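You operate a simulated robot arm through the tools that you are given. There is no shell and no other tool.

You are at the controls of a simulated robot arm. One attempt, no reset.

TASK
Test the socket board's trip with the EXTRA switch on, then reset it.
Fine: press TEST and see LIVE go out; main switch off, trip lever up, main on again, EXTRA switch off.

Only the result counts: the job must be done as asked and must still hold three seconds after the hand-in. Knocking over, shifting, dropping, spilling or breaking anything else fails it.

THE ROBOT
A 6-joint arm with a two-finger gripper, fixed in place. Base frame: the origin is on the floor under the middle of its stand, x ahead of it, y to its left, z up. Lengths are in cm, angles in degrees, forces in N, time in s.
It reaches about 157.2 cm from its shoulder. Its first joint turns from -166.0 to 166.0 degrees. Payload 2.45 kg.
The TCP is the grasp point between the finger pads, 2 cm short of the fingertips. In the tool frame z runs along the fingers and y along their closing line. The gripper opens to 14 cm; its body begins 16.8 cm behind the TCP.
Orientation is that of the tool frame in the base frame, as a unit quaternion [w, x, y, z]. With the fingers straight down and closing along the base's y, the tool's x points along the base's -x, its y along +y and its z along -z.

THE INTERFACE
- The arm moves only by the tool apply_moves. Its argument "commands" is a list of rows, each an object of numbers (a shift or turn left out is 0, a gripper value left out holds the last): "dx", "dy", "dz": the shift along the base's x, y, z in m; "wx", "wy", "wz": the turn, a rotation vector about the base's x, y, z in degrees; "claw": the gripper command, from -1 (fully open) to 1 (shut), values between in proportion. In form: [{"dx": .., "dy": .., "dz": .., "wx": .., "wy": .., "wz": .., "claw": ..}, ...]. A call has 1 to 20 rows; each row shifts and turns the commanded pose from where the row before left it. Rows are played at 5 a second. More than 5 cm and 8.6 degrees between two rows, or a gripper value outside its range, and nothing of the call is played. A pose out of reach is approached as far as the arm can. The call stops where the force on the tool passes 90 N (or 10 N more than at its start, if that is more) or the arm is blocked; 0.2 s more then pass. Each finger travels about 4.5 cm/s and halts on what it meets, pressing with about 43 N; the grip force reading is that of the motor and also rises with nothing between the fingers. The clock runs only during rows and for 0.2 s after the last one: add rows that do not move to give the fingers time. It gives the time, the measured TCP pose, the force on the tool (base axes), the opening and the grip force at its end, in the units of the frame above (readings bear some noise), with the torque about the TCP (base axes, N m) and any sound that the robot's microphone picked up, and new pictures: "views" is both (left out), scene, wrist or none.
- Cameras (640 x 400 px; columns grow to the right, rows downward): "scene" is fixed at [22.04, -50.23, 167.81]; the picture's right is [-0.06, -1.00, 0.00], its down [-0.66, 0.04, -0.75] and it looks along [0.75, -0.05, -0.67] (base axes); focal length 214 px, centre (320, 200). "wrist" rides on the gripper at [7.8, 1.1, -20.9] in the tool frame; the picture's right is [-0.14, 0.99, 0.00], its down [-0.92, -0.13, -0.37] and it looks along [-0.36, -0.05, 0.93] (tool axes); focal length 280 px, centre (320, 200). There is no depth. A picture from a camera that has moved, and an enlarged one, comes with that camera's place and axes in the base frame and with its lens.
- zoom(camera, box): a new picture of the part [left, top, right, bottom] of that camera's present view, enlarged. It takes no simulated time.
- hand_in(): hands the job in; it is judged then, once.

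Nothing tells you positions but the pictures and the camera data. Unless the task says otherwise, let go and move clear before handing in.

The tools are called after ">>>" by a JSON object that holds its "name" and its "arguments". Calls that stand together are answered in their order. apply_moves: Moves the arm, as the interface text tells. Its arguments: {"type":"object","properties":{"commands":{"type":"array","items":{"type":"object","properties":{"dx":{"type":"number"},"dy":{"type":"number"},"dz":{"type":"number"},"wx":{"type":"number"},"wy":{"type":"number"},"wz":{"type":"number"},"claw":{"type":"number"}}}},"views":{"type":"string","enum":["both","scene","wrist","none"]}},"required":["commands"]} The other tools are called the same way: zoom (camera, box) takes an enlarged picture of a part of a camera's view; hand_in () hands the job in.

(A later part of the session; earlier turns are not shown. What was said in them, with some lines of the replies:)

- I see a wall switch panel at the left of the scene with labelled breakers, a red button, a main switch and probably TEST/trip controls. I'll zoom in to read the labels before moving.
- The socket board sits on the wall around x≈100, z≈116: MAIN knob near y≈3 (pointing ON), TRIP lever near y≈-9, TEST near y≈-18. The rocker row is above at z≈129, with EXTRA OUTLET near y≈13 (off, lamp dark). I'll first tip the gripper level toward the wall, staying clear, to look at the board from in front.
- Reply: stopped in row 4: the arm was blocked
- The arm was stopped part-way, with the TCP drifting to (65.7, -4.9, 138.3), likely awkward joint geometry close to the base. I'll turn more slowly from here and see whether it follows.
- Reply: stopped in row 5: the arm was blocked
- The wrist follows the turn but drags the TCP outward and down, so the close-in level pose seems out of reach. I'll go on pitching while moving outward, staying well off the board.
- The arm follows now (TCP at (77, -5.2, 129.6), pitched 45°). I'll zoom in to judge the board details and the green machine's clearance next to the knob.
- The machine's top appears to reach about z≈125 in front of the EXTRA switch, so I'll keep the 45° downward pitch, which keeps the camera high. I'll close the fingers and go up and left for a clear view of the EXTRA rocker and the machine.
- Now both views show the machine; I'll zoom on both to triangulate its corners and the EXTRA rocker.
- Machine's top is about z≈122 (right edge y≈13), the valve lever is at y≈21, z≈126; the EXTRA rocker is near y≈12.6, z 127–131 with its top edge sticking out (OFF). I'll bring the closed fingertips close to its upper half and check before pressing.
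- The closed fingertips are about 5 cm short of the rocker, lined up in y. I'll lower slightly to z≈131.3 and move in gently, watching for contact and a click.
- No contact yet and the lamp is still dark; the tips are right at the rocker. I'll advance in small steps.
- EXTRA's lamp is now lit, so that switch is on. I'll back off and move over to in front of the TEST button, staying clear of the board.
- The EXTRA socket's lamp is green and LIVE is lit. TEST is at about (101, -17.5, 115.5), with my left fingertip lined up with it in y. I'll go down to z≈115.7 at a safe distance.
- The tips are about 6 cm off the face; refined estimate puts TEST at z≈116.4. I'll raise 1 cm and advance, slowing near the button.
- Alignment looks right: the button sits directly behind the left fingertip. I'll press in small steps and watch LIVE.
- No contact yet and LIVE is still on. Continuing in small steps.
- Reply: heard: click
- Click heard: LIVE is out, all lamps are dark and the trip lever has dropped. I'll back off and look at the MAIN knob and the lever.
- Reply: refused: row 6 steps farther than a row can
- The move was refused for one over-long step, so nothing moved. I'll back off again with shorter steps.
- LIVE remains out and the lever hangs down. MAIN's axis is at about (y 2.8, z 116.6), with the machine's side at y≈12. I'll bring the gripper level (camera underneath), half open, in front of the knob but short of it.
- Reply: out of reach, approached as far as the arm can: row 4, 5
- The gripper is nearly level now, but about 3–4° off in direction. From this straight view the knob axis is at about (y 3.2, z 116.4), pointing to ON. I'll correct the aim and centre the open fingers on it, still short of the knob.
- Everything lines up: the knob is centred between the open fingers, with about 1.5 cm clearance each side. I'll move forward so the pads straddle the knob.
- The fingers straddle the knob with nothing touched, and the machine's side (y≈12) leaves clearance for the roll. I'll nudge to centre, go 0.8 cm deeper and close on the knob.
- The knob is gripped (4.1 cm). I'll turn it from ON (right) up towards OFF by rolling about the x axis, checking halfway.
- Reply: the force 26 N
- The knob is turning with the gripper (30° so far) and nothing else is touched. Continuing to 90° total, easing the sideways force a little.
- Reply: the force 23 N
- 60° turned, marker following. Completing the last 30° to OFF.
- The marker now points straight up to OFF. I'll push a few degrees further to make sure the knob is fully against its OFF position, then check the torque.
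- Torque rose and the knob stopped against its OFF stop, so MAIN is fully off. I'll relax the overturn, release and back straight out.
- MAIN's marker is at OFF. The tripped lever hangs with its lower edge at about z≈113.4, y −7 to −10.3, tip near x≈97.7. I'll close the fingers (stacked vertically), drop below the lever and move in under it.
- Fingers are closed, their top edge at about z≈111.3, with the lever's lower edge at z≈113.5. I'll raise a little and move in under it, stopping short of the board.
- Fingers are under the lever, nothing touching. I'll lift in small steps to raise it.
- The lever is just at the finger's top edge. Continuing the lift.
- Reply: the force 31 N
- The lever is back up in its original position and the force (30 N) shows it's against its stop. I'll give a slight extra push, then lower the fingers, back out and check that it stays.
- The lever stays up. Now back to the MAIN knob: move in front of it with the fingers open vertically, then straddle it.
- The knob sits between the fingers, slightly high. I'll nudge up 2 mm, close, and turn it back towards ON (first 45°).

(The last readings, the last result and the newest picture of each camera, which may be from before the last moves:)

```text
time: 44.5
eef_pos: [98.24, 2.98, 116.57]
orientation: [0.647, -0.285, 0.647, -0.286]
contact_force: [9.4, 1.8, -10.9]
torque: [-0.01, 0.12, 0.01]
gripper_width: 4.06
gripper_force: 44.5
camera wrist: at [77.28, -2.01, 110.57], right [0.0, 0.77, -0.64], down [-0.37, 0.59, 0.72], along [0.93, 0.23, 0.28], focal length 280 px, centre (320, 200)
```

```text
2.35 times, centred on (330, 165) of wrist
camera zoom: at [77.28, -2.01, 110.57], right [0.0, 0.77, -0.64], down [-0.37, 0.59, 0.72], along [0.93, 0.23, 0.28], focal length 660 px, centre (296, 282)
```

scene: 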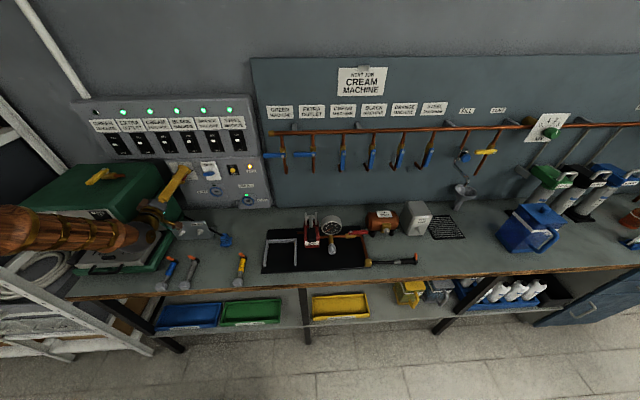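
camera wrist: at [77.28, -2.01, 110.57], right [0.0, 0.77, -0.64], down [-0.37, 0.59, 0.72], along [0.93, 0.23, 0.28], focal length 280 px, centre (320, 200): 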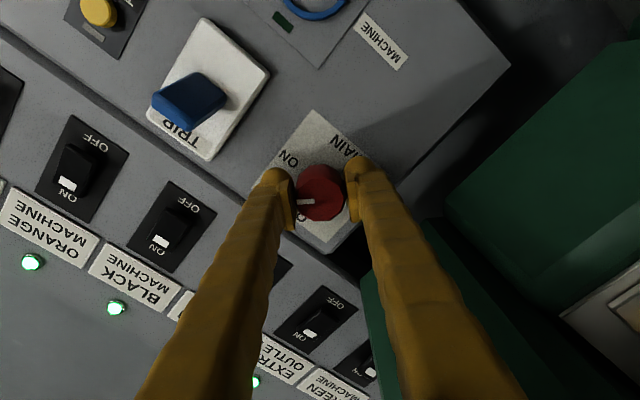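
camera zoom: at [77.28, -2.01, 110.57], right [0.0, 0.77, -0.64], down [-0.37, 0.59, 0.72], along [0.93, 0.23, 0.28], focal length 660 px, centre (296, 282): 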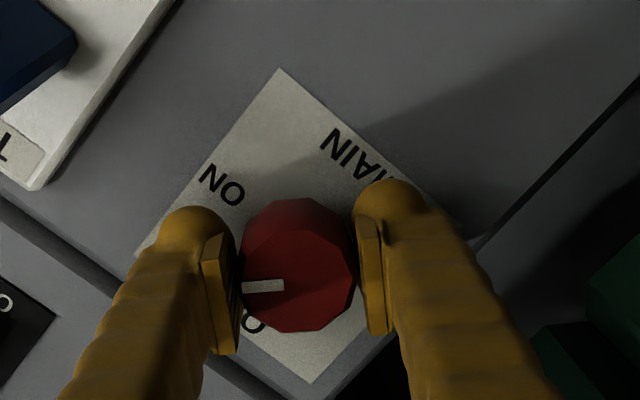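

Power is already back (LIVE and the lamps are lit). I'll finish the turn to the full ON position.

>>> {"name": "apply_moves", "arguments": {"commands": [{"wx": 6}, {"wx": 6}, {"wx": 6}, {"wx": 6}, {"wx": 6}, {"wx": 6}, {"wx": 6}, {"wx": 6}, {"wx": 2}, {"wx": 1.5}, {}], "views": "both"}}

>>> {"name": "zoom", "arguments": {"camera": "wrist", "box": [200, 80, 460, 250]}}

```text
time: 47.0
eef_pos: [98.08, 2.98, 116.67]
orientation: [0.707, 0.025, 0.707, 0.025]
contact_force: [5.9, -11.0, 8.5]
torque: [-0.49, -0.09, -0.1]
gripper_width: 4.06
gripper_force: 45.2
camera wrist: at [77.28, 4.61, 109.02], right [0.0, 0.98, 0.21], down [-0.37, -0.19, 0.91], along [0.93, -0.08, 0.36], focal length 280 px, centre (320, 200)
```

scene: 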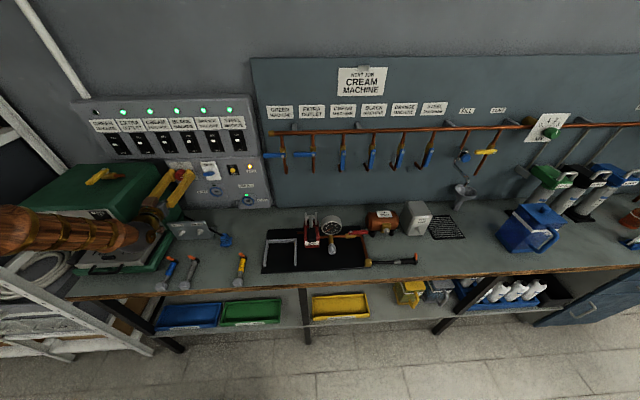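
wrist: 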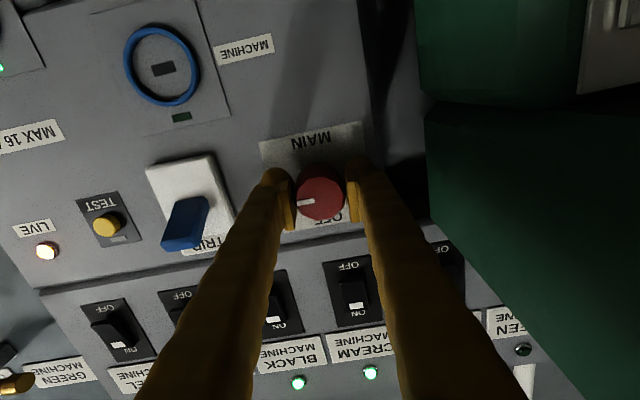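

```text
2.35 times, centred on (330, 165) of wrist
camera zoom: at [77.28, 4.61, 109.02], right [0.0, 0.98, 0.21], down [-0.37, -0.19, 0.91], along [0.93, -0.08, 0.36], focal length 660 px, centre (296, 282)
```

zoom: 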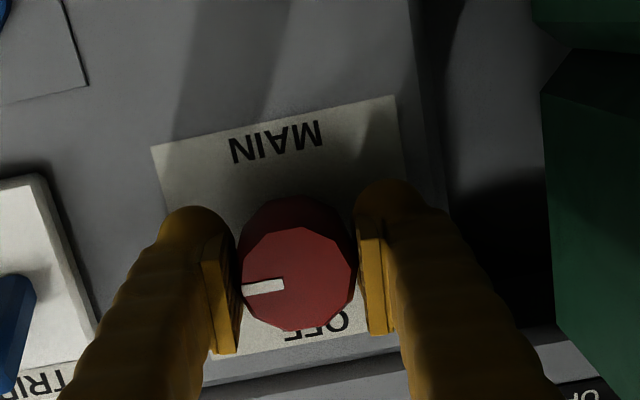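

Knob is hard against its ON stop, LIVE is lit. I'll relax the overturn, release, back out and check everything.

>>> {"name": "apply_moves", "arguments": {"commands": [{"wx": -2}, {"wx": -1.5}, {"claw": 0.1}, {}, {}, {"dx": -0.02}, {"dx": -0.03}, {"dx": -0.04}, {"dx": -0.02}, {}], "views": "both"}}

>>> {"name": "zoom", "arguments": {"camera": "scene", "box": [70, 90, 280, 220]}}

>>> {"name": "zoom", "arguments": {"camera": "wrist", "box": [60, 80, 400, 280]}}

```text
time: 49.1
eef_pos: [87.12, 2.91, 116.62]
orientation: [0.707, 0.003, 0.707, 0.002]
contact_force: [-0.2, 0.5, -0.3]
torque: [0.01, -0.01, 0.03]
gripper_width: 6.29
gripper_force: 0.1
camera wrist: at [66.27, 4.12, 108.93], right [0.0, 0.99, 0.15], down [-0.37, -0.13, 0.92], along [0.93, -0.05, 0.36], focal length 280 px, centre (320, 200)
```

scene: 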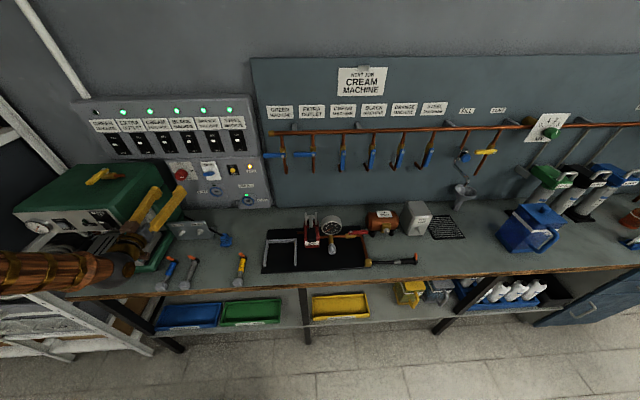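
wrist: 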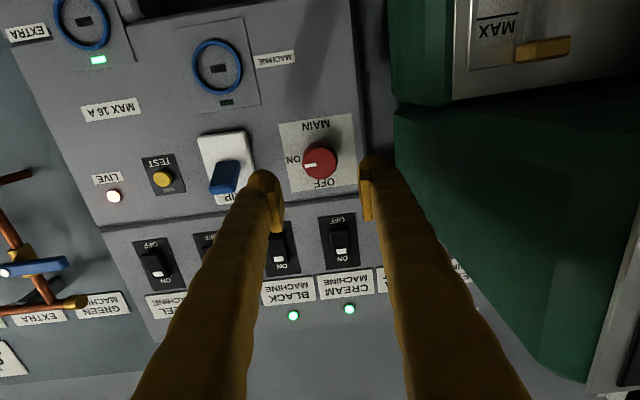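

```text
3.05 times, centred on (175, 155) of scene
camera zoom: at [22.04, -50.23, 167.81], right [-0.06, -1.0, 0.0], down [-0.66, 0.04, -0.75], along [0.75, -0.05, -0.67], focal length 654 px, centre (762, 337)
```

zoom: 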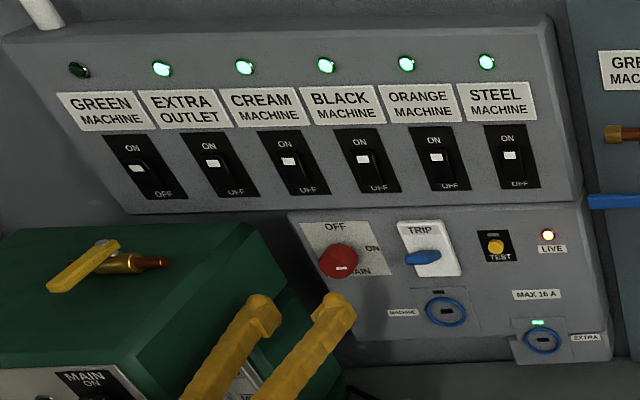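

```text
1.88 times, centred on (230, 180) of wrist
camera zoom: at [66.27, 4.12, 108.93], right [0.0, 0.99, 0.15], down [-0.37, -0.13, 0.92], along [0.93, -0.05, 0.36], focal length 528 px, centre (489, 238)
```

zoom: 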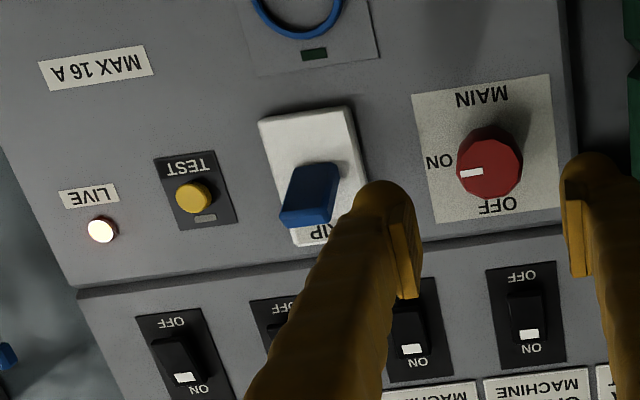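

Everything is as wanted on the socket board: MAIN on, lever up, LIVE lit; the EXTRA switch alone remains to go off. I'll rise, close the fingers and pitch back to 45° before moving above the machine's edge.

>>> {"name": "apply_moves", "arguments": {"commands": [{"dz": 0.035, "claw": 1}, {"dz": 0.035}, {"dz": 0.035, "dx": 0.01}, {"dz": 0.035, "dx": 0.01}, {"wy": 5, "dz": 0.01}, {"wy": 5, "dz": 0.01}, {"wy": 5, "dz": 0.01}, {"wy": 5}, {"wy": 5}, {"wy": 5}, {"wy": 5}, {"wy": 5}, {"wy": 5}, {}], "views": "both"}}

```text
time: 52.1
eef_pos: [89.22, 1.18, 133.75]
orientation: [0.462, 0.013, 0.886, -0.023]
contact_force: [0.5, 0.7, 0.1]
torque: [-0.04, -0.03, -0.03]
gripper_width: 0.0
gripper_force: 29.0
out of reach, approached as far as the arm can: row 9, 10, 11
camera wrist: at [67.75, 3.53, 139.38], right [0.12, 0.99, 0.08], down [0.22, -0.11, 0.97], along [0.97, -0.1, -0.23], focal length 280 px, centre (320, 200)
```

scene: 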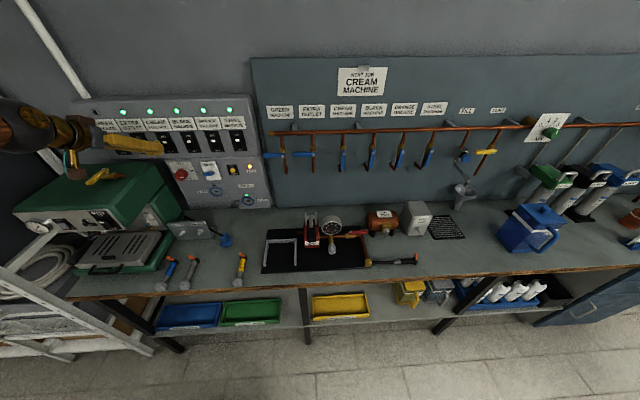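
wrist: 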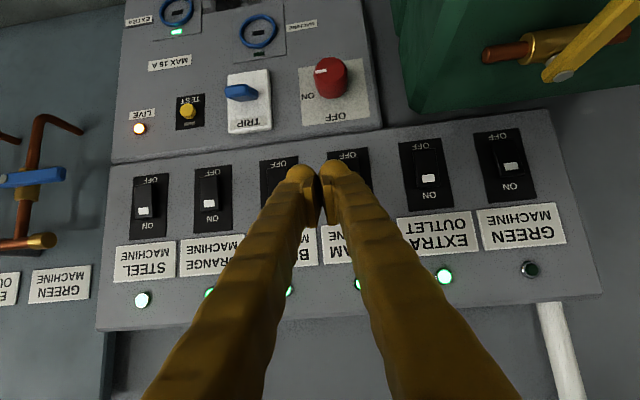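

Pitched about 35° down, pointing slightly right; EXTRA is 2 switches to the left of my current position. I'll straighten the aim and shift left to y≈12.7.

>>> {"name": "apply_moves", "arguments": {"commands": [{"wz": 2, "wy": 2.5, "dx": -0.005}, {"wz": 1.7, "wy": 2.5, "dx": -0.005}, {"dy": 0.04}, {"dy": 0.04}, {"dy": 0.035}, {}], "views": "both"}}

>>> {"name": "zoom", "arguments": {"camera": "wrist", "box": [220, 80, 460, 250]}}

>>> {"name": "zoom", "arguments": {"camera": "scene", "box": [75, 95, 185, 165]}}

```text
time: 53.5
eef_pos: [88.61, 13.85, 133.44]
orientation: [0.445, 0.006, 0.895, -0.026]
contact_force: [-0.3, 0.6, -1.0]
torque: [0.01, 0.01, 0.03]
gripper_width: 0.0
gripper_force: 29.7
out of reach, approached as far as the arm can: row 1, 2
camera wrist: at [67.27, 15.96, 139.77], right [0.11, 0.99, 0.07], down [0.26, -0.1, 0.96], along [0.96, -0.09, -0.26], focal length 280 px, centre (320, 200)
```

scene: 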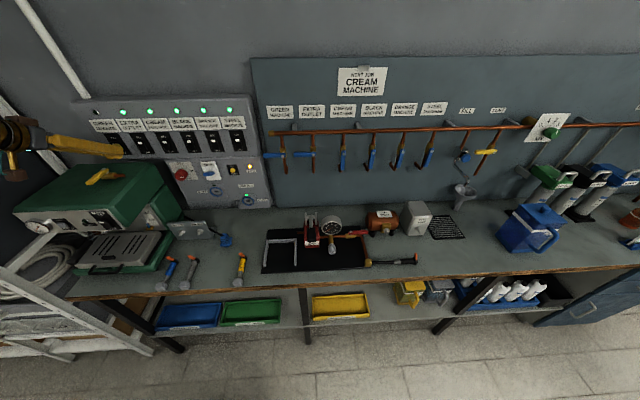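
wrist: 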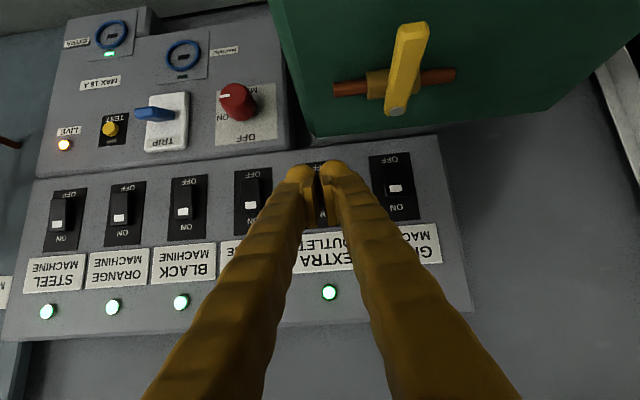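

```text
2.35 times, centred on (340, 165) of wrist
camera zoom: at [67.27, 15.96, 139.77], right [0.11, 0.99, 0.07], down [0.26, -0.1, 0.96], along [0.96, -0.09, -0.26], focal length 660 px, centre (273, 282)
```

zoom: 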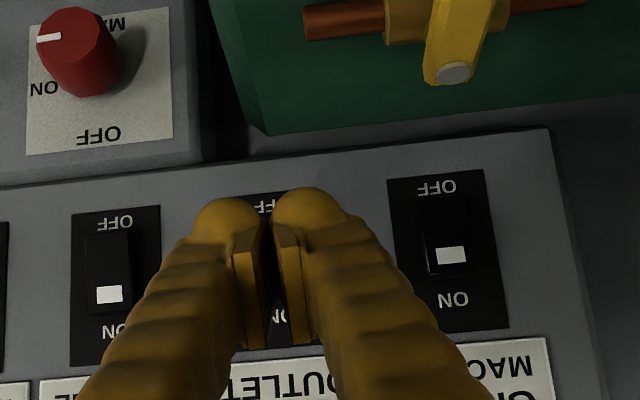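

```text
5.71 times, centred on (130, 130) of scene
camera zoom: at [22.04, -50.23, 167.81], right [-0.06, -1.0, 0.0], down [-0.66, 0.04, -0.75], along [0.75, -0.05, -0.67], focal length 1226 px, centre (1406, 600)
```

zoom: 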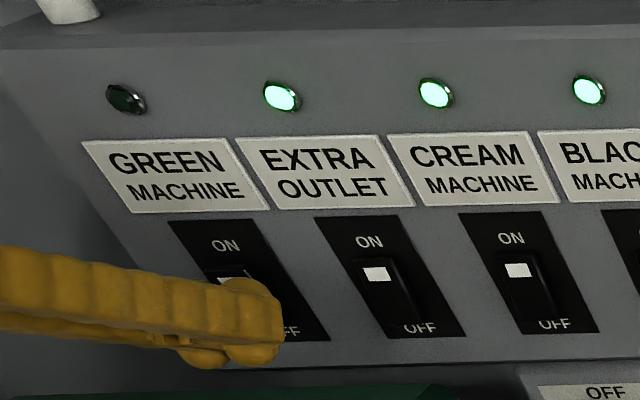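

EXTRA's rocker (ON, bottom edge out) is at y≈13.0, z 127.4–131.9. I'll shift 9 mm right, lower to press its lower half, and approach.

>>> {"name": "apply_moves", "arguments": {"commands": [{"dy": -0.009, "dx": 0.01, "dz": -0.015}, {"dx": 0.02, "dz": -0.015}, {"dx": 0.02, "dz": -0.012}, {"dx": 0.015, "dz": -0.006}, {}], "views": "both"}}

>>> {"name": "zoom", "arguments": {"camera": "wrist", "box": [220, 80, 460, 250]}}

>>> {"name": "zoom", "arguments": {"camera": "scene", "box": [75, 95, 185, 165]}}

```text
time: 54.8
eef_pos: [95.08, 12.99, 128.56]
orientation: [0.446, 0.004, 0.895, -0.024]
contact_force: [-0.3, 0.3, 0.7]
torque: [0.0, -0.01, -0.04]
gripper_width: 0.02
gripper_force: 29.1
camera wrist: at [73.8, 15.07, 134.89], right [0.11, 0.99, 0.07], down [0.26, -0.1, 0.96], along [0.96, -0.09, -0.26], focal length 280 px, centre (320, 200)
```

scene: 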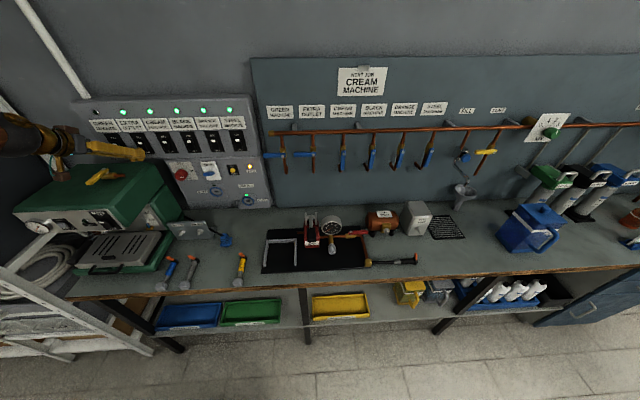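
wrist: 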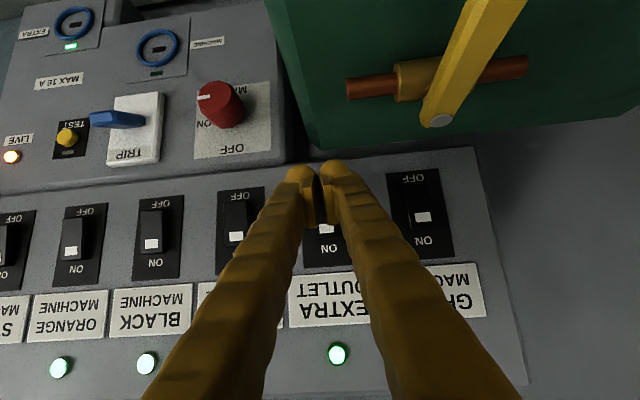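

```text
2.35 times, centred on (340, 165) of wrist
camera zoom: at [73.8, 15.07, 134.89], right [0.11, 0.99, 0.07], down [0.26, -0.1, 0.96], along [0.96, -0.09, -0.26], focal length 660 px, centre (273, 282)
```

zoom: 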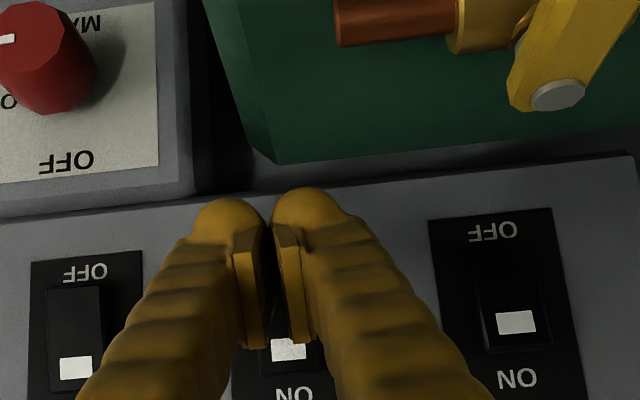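

```text
5.71 times, centred on (130, 130) of scene
camera zoom: at [22.04, -50.23, 167.81], right [-0.06, -1.0, 0.0], down [-0.66, 0.04, -0.75], along [0.75, -0.05, -0.67], focal length 1226 px, centre (1406, 600)
```

zoom: 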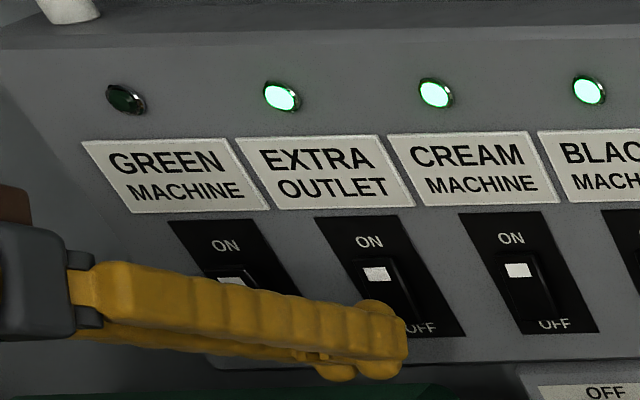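

Aligned: the tips face the rocker's lower half, about 2 cm away. Advancing in small steps while watching the EXTRA lamp.

>>> {"name": "apply_moves", "arguments": {"commands": [{"dx": 0.005}, {"dx": 0.004}, {"dx": 0.004}, {"dx": 0.003}, {"dx": 0.003}, {}], "views": "scene"}}

>>> {"name": "zoom", "arguments": {"camera": "scene", "box": [75, 95, 185, 165]}}

```text
time: 56.1
eef_pos: [97.02, 13.04, 128.44]
orientation: [0.446, 0.005, 0.894, -0.026]
contact_force: [0.6, -0.7, 0.2]
torque: [-0.03, -0.02, -0.04]
gripper_width: 0.02
gripper_force: 29.1
```

scene: 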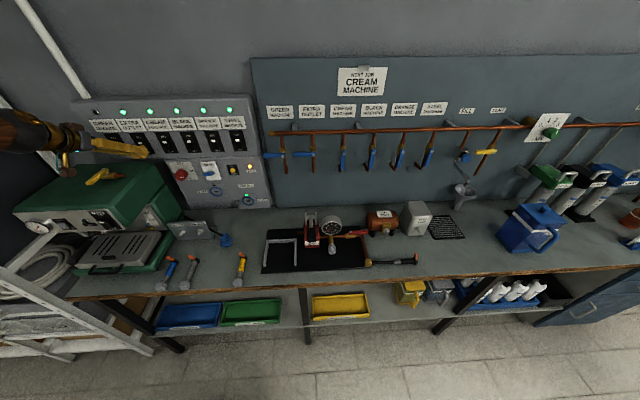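

```text
5.71 times, centred on (130, 130) of scene
camera zoom: at [22.04, -50.23, 167.81], right [-0.06, -1.0, 0.0], down [-0.66, 0.04, -0.75], along [0.75, -0.05, -0.67], focal length 1226 px, centre (1406, 600)
```

zoom: 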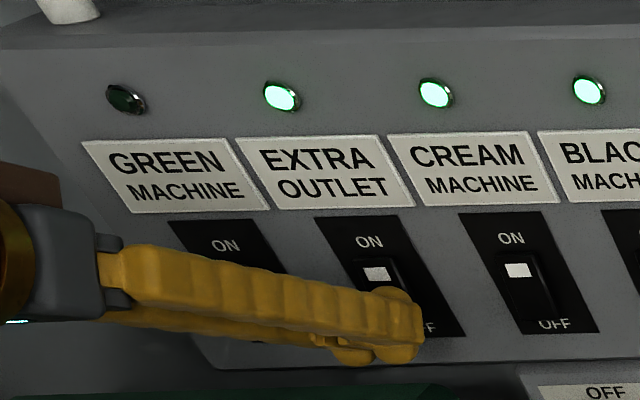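

Still on, no contact. Continuing forward in 3 mm steps.

>>> {"name": "apply_moves", "arguments": {"commands": [{"dx": 0.003}, {"dx": 0.003}, {"dx": 0.003}, {"dx": 0.003}, {}], "views": "scene"}}

>>> {"name": "zoom", "arguments": {"camera": "scene", "box": [75, 95, 185, 165]}}

```text
time: 57.4
eef_pos: [97.84, 13.16, 128.33]
orientation: [0.444, 0.006, 0.896, -0.026]
contact_force: [-27.7, 0.5, 3.5]
torque: [0.02, -0.2, 0.25]
gripper_width: 0.62
gripper_force: 29.0
stopped in row 5: the force on the tool passed its limit at 94 N (the readings are from after the stop); the commanded pose is now the measured one
```

scene: 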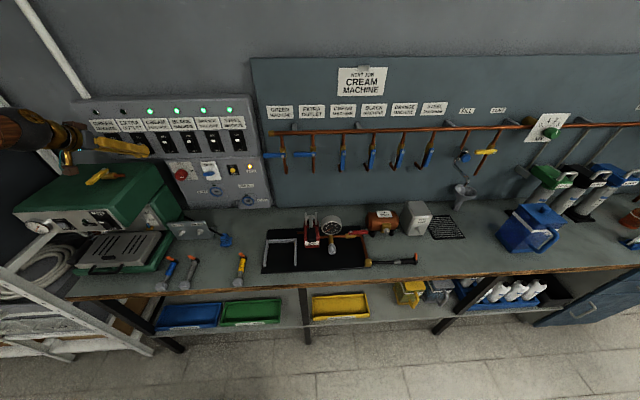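

```text
5.71 times, centred on (130, 130) of scene
camera zoom: at [22.04, -50.23, 167.81], right [-0.06, -1.0, 0.0], down [-0.66, 0.04, -0.75], along [0.75, -0.05, -0.67], focal length 1226 px, centre (1406, 600)
```

zoom: 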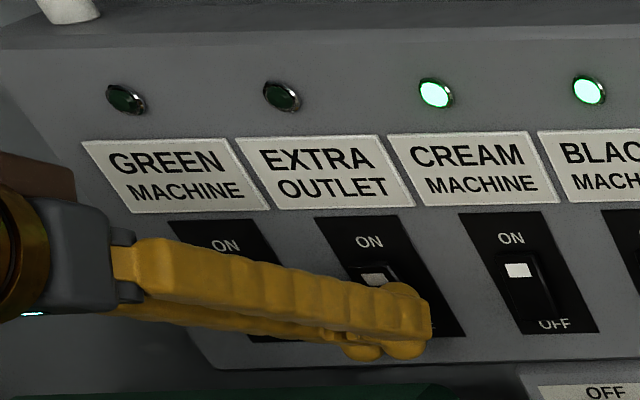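

EXTRA's lamp went out, so the switch is off (the push ended firmly at 94 N). I'll back straight away and move clear, then check everything.

>>> {"name": "apply_moves", "arguments": {"commands": [{"dx": -0.02}, {"dx": -0.03}, {"dx": -0.03, "dz": 0.02}, {"dx": -0.03, "dz": 0.03}, {"dz": 0.04}, {"dz": 0.04, "dx": -0.02}, {}, {}], "views": "both"}}

>>> {"name": "zoom", "arguments": {"camera": "scene", "box": [70, 90, 280, 220]}}

>>> {"name": "zoom", "arguments": {"camera": "scene", "box": [75, 95, 185, 165]}}

>>> {"name": "zoom", "arguments": {"camera": "scene", "box": [160, 145, 280, 215]}}

```text
time: 59.2
eef_pos: [85.17, 13.25, 141.19]
orientation: [0.444, 0.006, 0.896, -0.027]
contact_force: [0.4, 0.1, -0.4]
torque: [0.0, 0.0, 0.02]
gripper_width: 0.01
gripper_force: 28.5
camera wrist: at [63.75, 15.19, 147.71], right [0.12, 0.99, 0.07], down [0.26, -0.1, 0.96], along [0.96, -0.09, -0.27], focal length 280 px, centre (320, 200)
```

scene: 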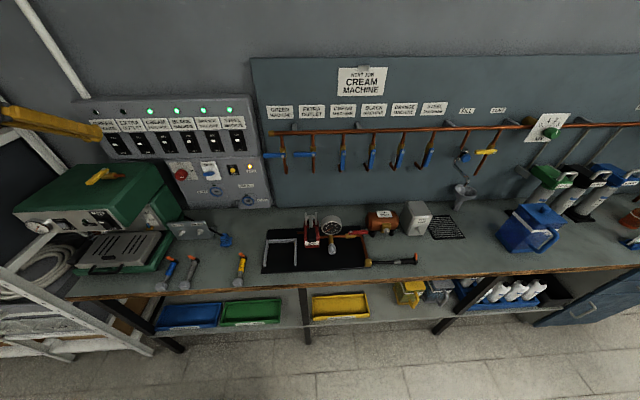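
wrist: 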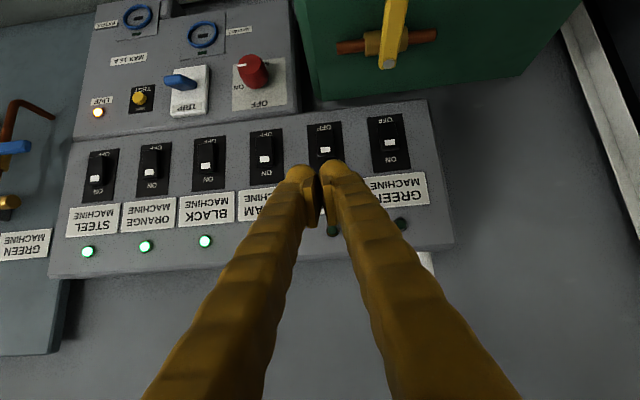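

```text
3.05 times, centred on (175, 155) of scene
camera zoom: at [22.04, -50.23, 167.81], right [-0.06, -1.0, 0.0], down [-0.66, 0.04, -0.75], along [0.75, -0.05, -0.67], focal length 654 px, centre (762, 337)
```

zoom: 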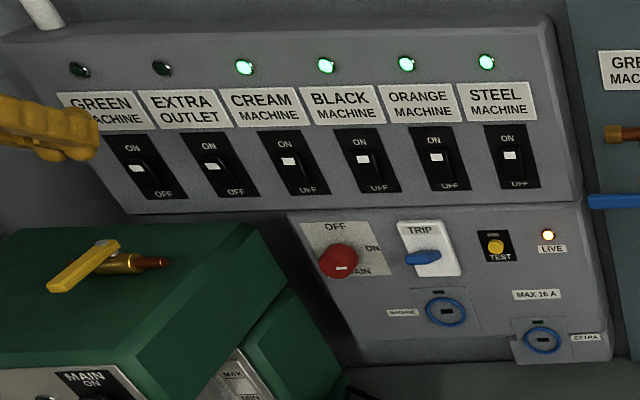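

```text
5.71 times, centred on (130, 130) of scene
camera zoom: at [22.04, -50.23, 167.81], right [-0.06, -1.0, 0.0], down [-0.66, 0.04, -0.75], along [0.75, -0.05, -0.67], focal length 1226 px, centre (1406, 600)
```

zoom: 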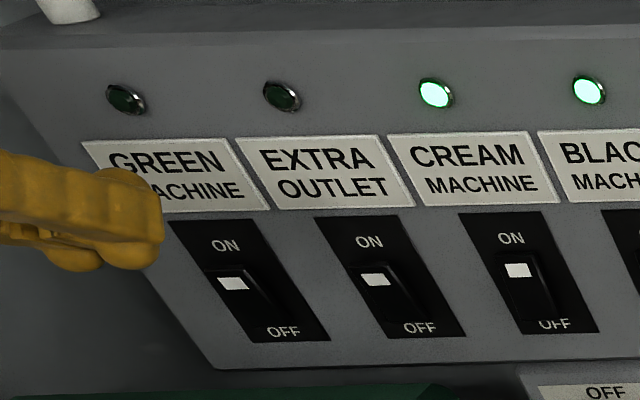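

```text
5.33 times, centred on (220, 180) of scene
camera zoom: at [22.04, -50.23, 167.81], right [-0.06, -1.0, 0.0], down [-0.66, 0.04, -0.75], along [0.75, -0.05, -0.67], focal length 1144 px, centre (853, 307)
```

zoom: 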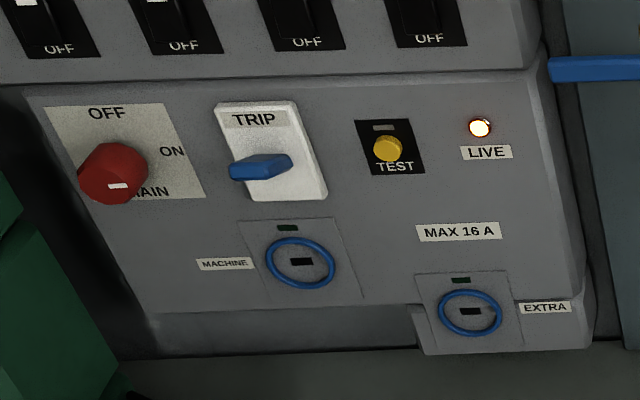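

The board is back to its starting state: EXTRA is off with its lamp and socket lamp dark, MAIN points to ON, the trip lever is up and LIVE is lit. The other switches haven't changed and the arm is clear, so I'm handing in.

>>> {"name": "hand_in", "arguments": {}}

```text
The job is handed in.
```

The trip test and reset are done, and I've handed the job in. I don't have the verdict on it.

- **Test:** I switched EXTRA on, and its lamp and socket lamp lit. I then pressed TEST. It clicked, LIVE and all the other lamps went out, and the trip lever dropped.
- **Reset:** I turned MAIN off, pushed the trip lever up (it stayed), and turned MAIN on again. LIVE came back.
- **EXTRA off:** I switched EXTRA off, and its lamp and socket lamp are dark again. That last push reached 94 N, just over the 90 N stop limit. I saw no damage in the pictures.

In the final pictures the whole board looks as it did at the start. Nothing else appeared to have moved, and the arm is clear of it.
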